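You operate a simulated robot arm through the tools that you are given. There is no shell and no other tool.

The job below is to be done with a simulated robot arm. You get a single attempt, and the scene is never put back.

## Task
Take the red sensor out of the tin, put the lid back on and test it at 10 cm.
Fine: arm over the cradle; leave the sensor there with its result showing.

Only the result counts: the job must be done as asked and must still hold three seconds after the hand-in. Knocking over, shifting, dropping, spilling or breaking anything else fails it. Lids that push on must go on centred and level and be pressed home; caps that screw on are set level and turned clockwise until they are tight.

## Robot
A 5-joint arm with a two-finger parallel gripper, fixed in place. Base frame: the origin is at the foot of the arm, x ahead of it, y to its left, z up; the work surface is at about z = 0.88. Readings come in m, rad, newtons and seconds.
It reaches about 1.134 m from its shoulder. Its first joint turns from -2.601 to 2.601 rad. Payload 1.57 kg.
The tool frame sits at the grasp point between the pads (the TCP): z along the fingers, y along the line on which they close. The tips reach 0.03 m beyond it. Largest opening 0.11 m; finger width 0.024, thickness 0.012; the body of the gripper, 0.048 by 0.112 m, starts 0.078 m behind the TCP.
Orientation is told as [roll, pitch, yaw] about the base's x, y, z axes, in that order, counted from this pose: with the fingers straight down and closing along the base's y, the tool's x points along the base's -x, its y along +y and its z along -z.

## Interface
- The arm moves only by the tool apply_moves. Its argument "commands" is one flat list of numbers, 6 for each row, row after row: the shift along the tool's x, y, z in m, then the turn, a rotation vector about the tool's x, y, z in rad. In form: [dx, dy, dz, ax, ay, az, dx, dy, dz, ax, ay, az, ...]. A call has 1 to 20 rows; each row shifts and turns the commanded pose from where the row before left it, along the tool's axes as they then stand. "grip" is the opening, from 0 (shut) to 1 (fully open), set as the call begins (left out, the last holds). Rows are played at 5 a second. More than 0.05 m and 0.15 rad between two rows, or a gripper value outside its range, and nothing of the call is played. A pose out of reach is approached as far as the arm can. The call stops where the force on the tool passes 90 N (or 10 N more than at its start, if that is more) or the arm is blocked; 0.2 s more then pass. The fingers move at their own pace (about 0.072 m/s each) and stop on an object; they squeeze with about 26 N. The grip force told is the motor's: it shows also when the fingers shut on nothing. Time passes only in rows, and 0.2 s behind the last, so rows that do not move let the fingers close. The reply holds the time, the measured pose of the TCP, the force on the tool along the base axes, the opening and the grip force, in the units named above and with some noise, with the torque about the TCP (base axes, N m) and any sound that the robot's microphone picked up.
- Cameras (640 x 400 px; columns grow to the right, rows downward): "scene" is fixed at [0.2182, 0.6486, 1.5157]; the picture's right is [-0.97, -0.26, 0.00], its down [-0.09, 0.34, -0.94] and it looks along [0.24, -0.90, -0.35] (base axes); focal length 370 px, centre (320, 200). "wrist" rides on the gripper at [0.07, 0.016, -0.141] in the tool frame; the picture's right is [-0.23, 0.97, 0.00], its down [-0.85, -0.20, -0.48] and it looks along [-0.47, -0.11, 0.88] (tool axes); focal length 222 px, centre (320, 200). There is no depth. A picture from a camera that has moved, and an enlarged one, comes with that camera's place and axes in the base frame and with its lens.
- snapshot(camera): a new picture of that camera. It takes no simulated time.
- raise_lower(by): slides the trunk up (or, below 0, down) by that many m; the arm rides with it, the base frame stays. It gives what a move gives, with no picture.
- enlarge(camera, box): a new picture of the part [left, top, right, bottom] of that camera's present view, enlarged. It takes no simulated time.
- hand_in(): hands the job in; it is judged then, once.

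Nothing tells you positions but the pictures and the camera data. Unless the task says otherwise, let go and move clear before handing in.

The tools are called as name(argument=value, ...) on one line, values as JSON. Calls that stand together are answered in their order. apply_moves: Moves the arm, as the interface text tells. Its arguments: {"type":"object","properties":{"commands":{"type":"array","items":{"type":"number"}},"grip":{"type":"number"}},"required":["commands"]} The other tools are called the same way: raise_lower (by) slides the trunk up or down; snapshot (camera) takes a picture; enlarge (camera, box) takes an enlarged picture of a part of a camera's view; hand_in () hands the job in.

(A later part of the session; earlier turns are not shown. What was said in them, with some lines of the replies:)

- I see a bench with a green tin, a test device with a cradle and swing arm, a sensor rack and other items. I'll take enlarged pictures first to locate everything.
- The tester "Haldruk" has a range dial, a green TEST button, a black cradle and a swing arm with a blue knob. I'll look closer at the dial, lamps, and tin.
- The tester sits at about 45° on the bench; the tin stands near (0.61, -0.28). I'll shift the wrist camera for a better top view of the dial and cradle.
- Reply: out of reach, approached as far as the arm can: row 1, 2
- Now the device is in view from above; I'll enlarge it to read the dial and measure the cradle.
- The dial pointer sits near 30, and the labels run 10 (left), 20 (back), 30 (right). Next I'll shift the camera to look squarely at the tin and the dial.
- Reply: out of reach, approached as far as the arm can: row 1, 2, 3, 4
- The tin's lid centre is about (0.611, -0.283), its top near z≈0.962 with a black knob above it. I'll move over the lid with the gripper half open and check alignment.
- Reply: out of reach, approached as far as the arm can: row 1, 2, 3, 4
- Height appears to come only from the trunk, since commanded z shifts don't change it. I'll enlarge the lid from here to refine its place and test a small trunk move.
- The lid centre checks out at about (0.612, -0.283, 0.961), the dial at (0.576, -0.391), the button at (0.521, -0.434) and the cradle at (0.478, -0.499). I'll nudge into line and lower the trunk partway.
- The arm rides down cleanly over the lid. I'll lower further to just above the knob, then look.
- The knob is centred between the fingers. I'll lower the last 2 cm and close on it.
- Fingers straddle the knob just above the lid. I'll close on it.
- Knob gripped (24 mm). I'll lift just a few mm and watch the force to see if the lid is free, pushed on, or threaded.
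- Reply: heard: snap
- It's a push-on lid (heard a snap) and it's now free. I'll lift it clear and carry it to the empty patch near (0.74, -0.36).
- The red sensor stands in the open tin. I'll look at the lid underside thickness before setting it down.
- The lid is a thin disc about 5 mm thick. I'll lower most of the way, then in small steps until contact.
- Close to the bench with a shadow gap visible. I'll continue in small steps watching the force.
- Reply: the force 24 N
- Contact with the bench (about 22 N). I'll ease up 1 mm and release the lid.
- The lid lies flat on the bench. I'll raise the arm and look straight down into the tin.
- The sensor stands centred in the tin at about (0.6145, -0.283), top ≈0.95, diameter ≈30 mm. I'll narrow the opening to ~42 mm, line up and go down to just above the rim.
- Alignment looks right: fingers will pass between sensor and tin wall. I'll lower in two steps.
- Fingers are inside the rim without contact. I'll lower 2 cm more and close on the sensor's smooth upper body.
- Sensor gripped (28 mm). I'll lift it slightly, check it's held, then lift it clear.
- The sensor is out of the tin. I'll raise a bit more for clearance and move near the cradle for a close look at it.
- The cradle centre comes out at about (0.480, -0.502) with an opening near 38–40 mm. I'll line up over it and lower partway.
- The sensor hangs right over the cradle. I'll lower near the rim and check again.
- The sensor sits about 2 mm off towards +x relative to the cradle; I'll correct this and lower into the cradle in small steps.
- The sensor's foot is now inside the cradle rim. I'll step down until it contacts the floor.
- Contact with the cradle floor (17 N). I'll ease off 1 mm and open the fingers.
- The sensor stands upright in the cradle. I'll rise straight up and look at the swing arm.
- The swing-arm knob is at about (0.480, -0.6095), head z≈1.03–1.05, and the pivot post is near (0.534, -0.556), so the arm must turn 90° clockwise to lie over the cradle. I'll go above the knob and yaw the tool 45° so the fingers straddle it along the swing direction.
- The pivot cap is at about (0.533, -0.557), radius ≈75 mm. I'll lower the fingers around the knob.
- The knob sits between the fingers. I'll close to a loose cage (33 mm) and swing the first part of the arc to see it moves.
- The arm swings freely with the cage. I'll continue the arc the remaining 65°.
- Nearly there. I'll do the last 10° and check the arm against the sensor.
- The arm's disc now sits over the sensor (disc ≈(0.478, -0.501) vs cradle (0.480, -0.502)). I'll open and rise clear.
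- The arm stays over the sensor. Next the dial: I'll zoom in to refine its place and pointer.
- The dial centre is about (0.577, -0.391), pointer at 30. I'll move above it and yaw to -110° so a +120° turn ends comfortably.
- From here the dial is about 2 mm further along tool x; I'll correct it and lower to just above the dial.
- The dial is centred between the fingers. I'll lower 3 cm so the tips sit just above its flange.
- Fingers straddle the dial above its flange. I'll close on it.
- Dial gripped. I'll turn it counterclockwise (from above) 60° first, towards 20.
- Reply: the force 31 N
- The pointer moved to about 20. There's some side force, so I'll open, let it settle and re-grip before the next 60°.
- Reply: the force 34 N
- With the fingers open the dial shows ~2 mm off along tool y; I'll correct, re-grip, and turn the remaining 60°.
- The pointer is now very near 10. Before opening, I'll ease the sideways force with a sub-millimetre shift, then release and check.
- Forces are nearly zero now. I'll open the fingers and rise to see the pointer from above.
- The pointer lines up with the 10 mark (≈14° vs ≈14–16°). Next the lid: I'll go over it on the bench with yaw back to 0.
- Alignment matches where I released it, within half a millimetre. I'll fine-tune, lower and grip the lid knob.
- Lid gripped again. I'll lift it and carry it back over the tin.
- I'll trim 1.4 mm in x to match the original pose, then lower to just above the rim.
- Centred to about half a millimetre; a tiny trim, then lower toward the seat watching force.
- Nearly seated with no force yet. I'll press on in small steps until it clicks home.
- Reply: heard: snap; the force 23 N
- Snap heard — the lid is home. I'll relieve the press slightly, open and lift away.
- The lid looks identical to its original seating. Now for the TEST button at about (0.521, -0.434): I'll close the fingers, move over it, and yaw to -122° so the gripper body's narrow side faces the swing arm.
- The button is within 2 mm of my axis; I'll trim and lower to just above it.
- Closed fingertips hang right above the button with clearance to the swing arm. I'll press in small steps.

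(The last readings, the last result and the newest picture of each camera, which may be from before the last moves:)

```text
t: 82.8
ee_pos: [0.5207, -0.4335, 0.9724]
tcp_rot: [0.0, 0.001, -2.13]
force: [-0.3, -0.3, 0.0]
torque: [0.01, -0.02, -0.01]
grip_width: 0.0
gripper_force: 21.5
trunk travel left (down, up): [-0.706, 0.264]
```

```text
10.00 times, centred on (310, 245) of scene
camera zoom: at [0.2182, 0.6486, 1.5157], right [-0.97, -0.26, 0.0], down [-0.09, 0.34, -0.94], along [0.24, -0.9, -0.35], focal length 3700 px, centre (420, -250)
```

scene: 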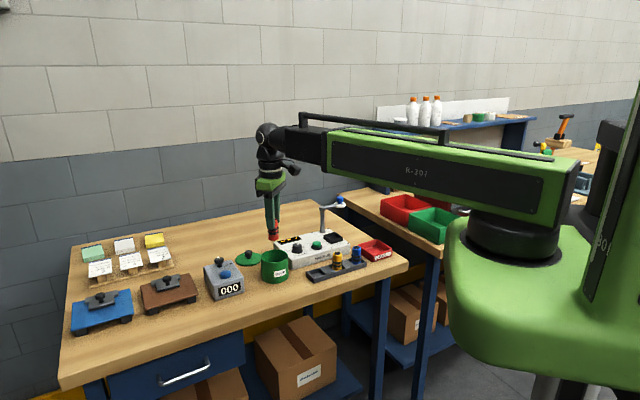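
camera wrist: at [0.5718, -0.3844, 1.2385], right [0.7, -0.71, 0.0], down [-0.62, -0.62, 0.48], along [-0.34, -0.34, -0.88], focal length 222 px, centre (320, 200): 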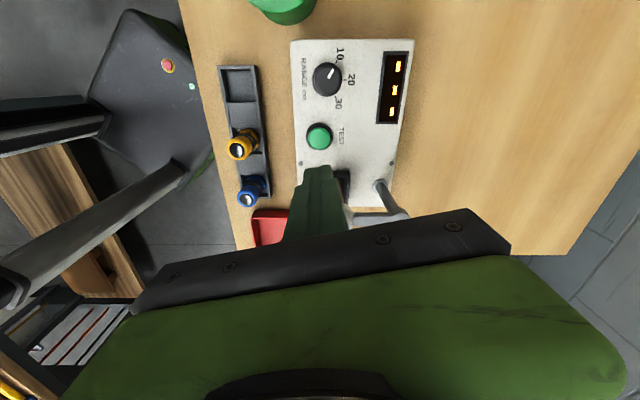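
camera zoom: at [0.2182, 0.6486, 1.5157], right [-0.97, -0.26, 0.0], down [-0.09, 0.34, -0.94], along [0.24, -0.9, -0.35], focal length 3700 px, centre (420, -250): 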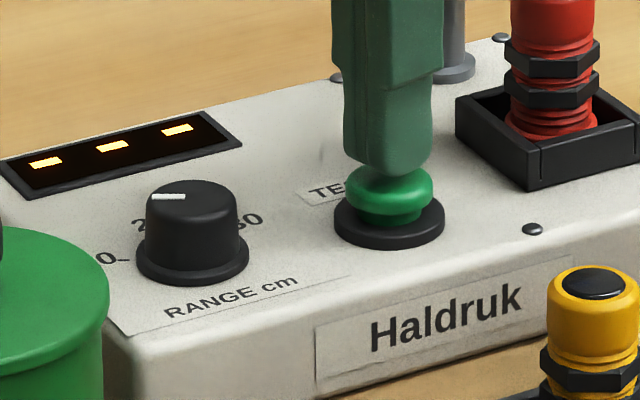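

raise_lower(by=-0.002)

raise_lower(by=-0.002)

enlarge(camera="scene", box=[270, 225, 340, 265])

```text
t: 83.3
ee_pos: [0.5216, -0.4321, 0.9711]
tcp_rot: [0.0, 0.001, -2.13]
force: [0.0, -0.1, 0.5]
torque: [0.02, -0.02, 0.0]
grip_width: 0.0
gripper_force: 21.2
trunk travel left (down, up): [-0.704, 0.266]
```

```text
t: 83.8
ee_pos: [0.5216, -0.4326, 0.9678]
tcp_rot: [0.001, 0.0, -2.127]
force: [-0.5, -0.4, -0.8]
torque: [0.0, 0.01, 0.01]
grip_width: 0.0
gripper_force: 21.0
trunk travel left (down, up): [-0.702, 0.268]
```

```text
9.14 times, centred on (305, 245) of scene
camera zoom: at [0.2182, 0.6486, 1.5157], right [-0.97, -0.26, 0.0], down [-0.09, 0.34, -0.94], along [0.24, -0.9, -0.35], focal length 3383 px, centre (457, -211)
```

zoom: 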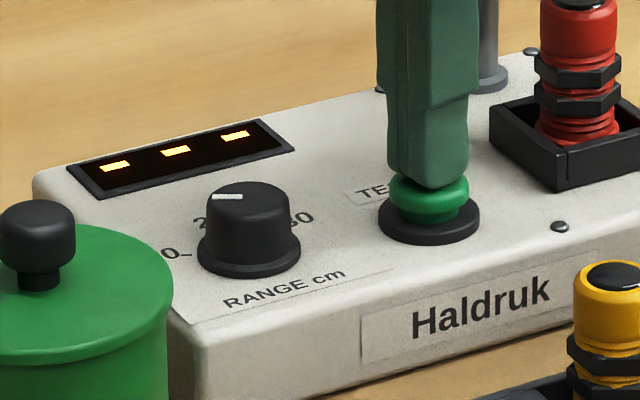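

raise_lower(by=-0.002)

raise_lower(by=-0.0015)

enlarge(camera="scene", box=[270, 225, 340, 265])

```text
t: 84.3
ee_pos: [0.5208, -0.4326, 0.9673]
tcp_rot: [-0.001, -0.002, -2.128]
force: [0.3, -0.9, 1.0]
torque: [0.01, 0.01, -0.01]
grip_width: 0.0
gripper_force: 21.5
trunk travel left (down, up): [-0.7, 0.27]
```

```text
t: 84.8
ee_pos: [0.5215, -0.4325, 0.9656]
tcp_rot: [-0.001, 0.0, -2.128]
force: [1.5, -0.4, 1.8]
torque: [0.02, 0.04, -0.04]
grip_width: 0.0
gripper_force: 21.2
trunk travel left (down, up): [-0.698, 0.272]
```

```text
9.14 times, centred on (305, 245) of scene
camera zoom: at [0.2182, 0.6486, 1.5157], right [-0.97, -0.26, 0.0], down [-0.09, 0.34, -0.94], along [0.24, -0.9, -0.35], focal length 3383 px, centre (457, -211)
```

zoom: 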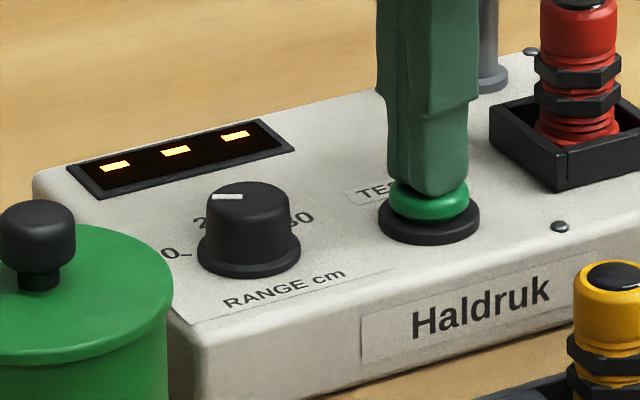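

The button is being depressed (force rising slightly). I'll continue until it clicks.

raise_lower(by=-0.001)

raise_lower(by=-0.001)

enlarge(camera="scene", box=[270, 225, 340, 265])

```text
t: 85.4
ee_pos: [0.5215, -0.432, 0.9642]
tcp_rot: [-0.001, 0.0, -2.129]
force: [0.4, -0.9, 1.6]
torque: [-0.04, 0.02, 0.0]
grip_width: 0.0
gripper_force: 21.0
trunk travel left (down, up): [-0.697, 0.273]
heard: click
```

```text
t: 85.9
ee_pos: [0.521, -0.4318, 0.9635]
tcp_rot: [-0.001, 0.0, -2.13]
force: [1.0, 0.0, 2.8]
torque: [-0.04, 0.02, 0.01]
grip_width: 0.0
gripper_force: 21.3
trunk travel left (down, up): [-0.696, 0.274]
```

```text
9.14 times, centred on (305, 245) of scene
camera zoom: at [0.2182, 0.6486, 1.5157], right [-0.97, -0.26, 0.0], down [-0.09, 0.34, -0.94], along [0.24, -0.9, -0.35], focal length 3383 px, centre (457, -211)
```

zoom: 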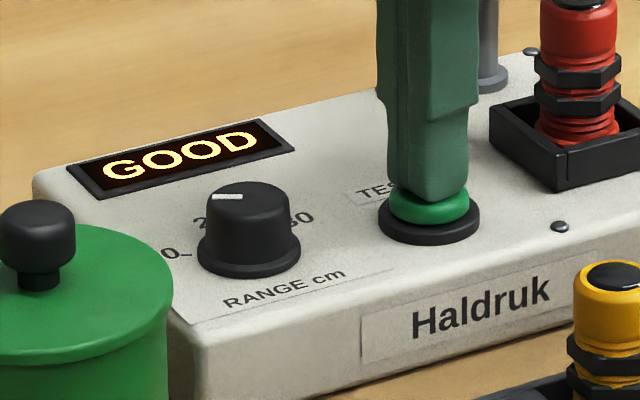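

A click, and the display reads GOOD. I'll rise clear and verify everything holds.

raise_lower(by=0.16)

snapshot(camera="wrist")

enlarge(camera="scene", box=[240, 180, 400, 290])

enlarge(camera="scene", box=[270, 225, 320, 265])

```text
t: 87.7
ee_pos: [0.5209, -0.4317, 1.1229]
tcp_rot: [0.001, -0.001, -2.13]
force: [-0.5, -0.3, -0.2]
torque: [0.0, 0.04, 0.0]
grip_width: 0.0
gripper_force: 21.1
trunk travel left (down, up): [-0.856, 0.114]
```

```text
taken
camera wrist: at [0.5714, -0.3824, 1.2649], right [0.71, -0.71, 0.0], down [-0.62, -0.62, 0.48], along [-0.34, -0.34, -0.88], focal length 222 px, centre (320, 200)
```

wrist: 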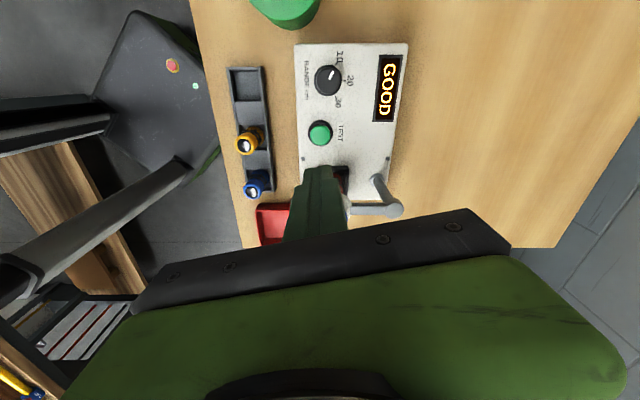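

```text
3.64 times, centred on (320, 235) of scene
camera zoom: at [0.2182, 0.6486, 1.5157], right [-0.97, -0.26, 0.0], down [-0.09, 0.34, -0.94], along [0.24, -0.9, -0.35], focal length 1345 px, centre (320, 73)
```

zoom: 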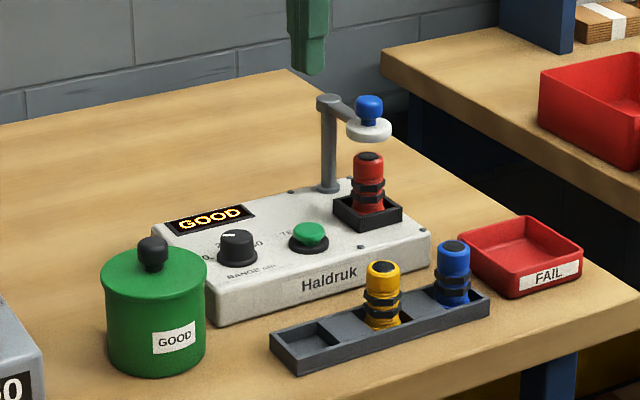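

```text
10.00 times, centred on (295, 245) of scene
camera zoom: at [0.2182, 0.6486, 1.5157], right [-0.97, -0.26, 0.0], down [-0.09, 0.34, -0.94], along [0.24, -0.9, -0.35], focal length 3700 px, centre (570, -250)
```

zoom: 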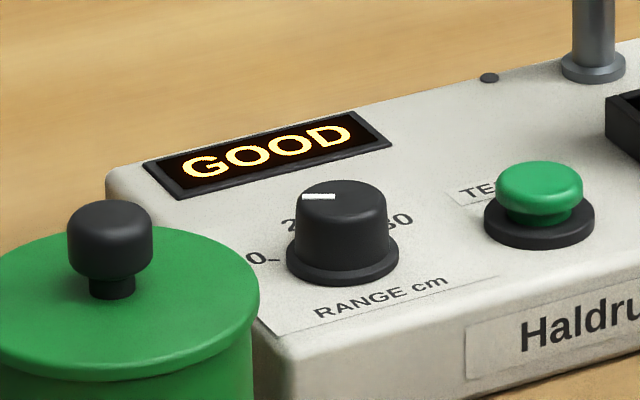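

The display shows GOOD, the lid is on, the dial is at 10 and the arm is over the sensor. I'll wait a few seconds to confirm the result stays.

apply_moves(commands=[0.02, 0, 0, 0, 0, 0, 0.02, 0, 0, 0, 0, 0, 0, 0, 0, 0, 0, 0, 0, 0, 0, 0, 0, 0, 0, 0, 0, 0, 0, 0, 0, 0, 0, 0, 0, 0, 0, 0, 0, 0, 0, 0, 0, 0, 0, 0, 0, 0, 0, 0, 0, 0, 0, 0, 0, 0, 0, 0, 0, 0, 0, 0, 0, 0, 0, 0, 0, 0, 0, 0, 0, 0, 0, 0, 0, 0, 0, 0, 0, 0, 0, 0, 0, 0, 0, 0, 0, 0, 0, 0])

snapshot(camera="scene")

enlarge(camera="scene", box=[240, 180, 400, 290])

enlarge(camera="wrist", box=[280, 30, 420, 220])

```text
t: 90.9
ee_pos: [0.5422, -0.3978, 1.1236]
tcp_rot: [-0.002, 0.001, -2.129]
force: [0.6, -0.3, 0.4]
torque: [-0.05, -0.02, -0.01]
grip_width: 0.0001
gripper_force: 21.6
trunk travel left (down, up): [-0.856, 0.114]
```

```text
taken
```

scene: 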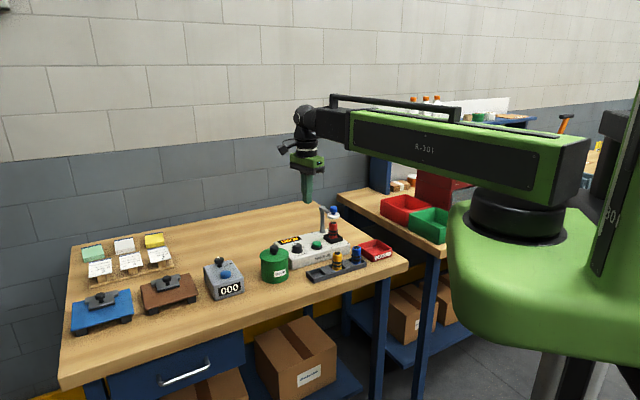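

```text
3.64 times, centred on (320, 235) of scene
camera zoom: at [0.2182, 0.6486, 1.5157], right [-0.97, -0.26, 0.0], down [-0.09, 0.34, -0.94], along [0.24, -0.9, -0.35], focal length 1345 px, centre (320, 73)
```

zoom: 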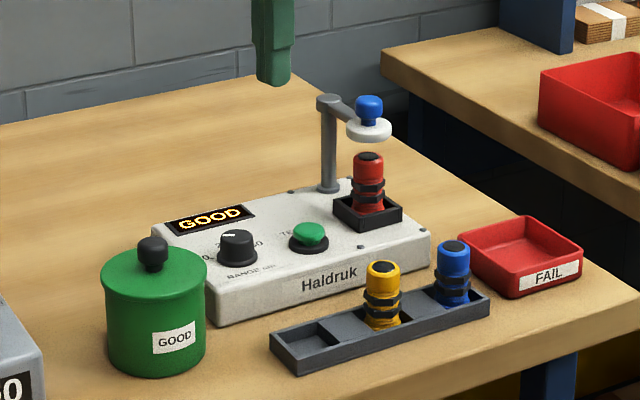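

```text
2.11 times, centred on (350, 125) of wrist
camera zoom: at [0.5926, -0.3475, 1.265], right [0.71, -0.71, 0.0], down [-0.62, -0.62, 0.48], along [-0.34, -0.34, -0.88], focal length 468 px, centre (257, 358)
```

zoom: 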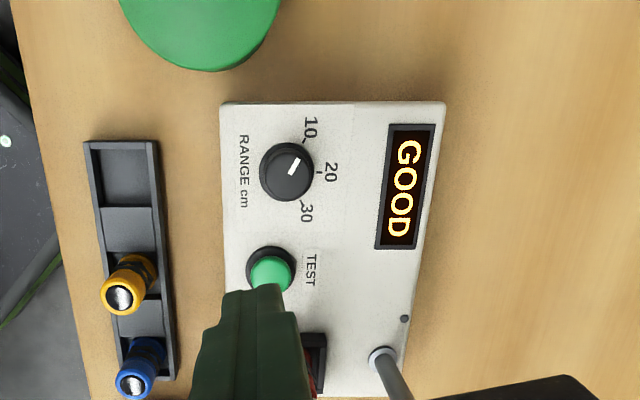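

The result GOOD stays lit. The dial reads 10, the sensor stands in the cradle under the arm, the lid is seated, and the gripper is clear. Handing in.

hand_in()

```text
The job is handed in.
```

The red sensor tested **GOOD** at 10 cm. It is standing in the cradle with the arm over it, and the result was still showing when I handed in.

- **Tin:** the lid is back on and pressed home; it snapped into place and looks the same as it did at the start.
- **Tester:** I turned the range dial from 30 to 10, swung the arm over the cradle, then pressed TEST and heard it click.
- **Surroundings:** nothing else looked moved in the last pictures, and the gripper is clear above the bench.

The hand-in was accepted without any verdict.
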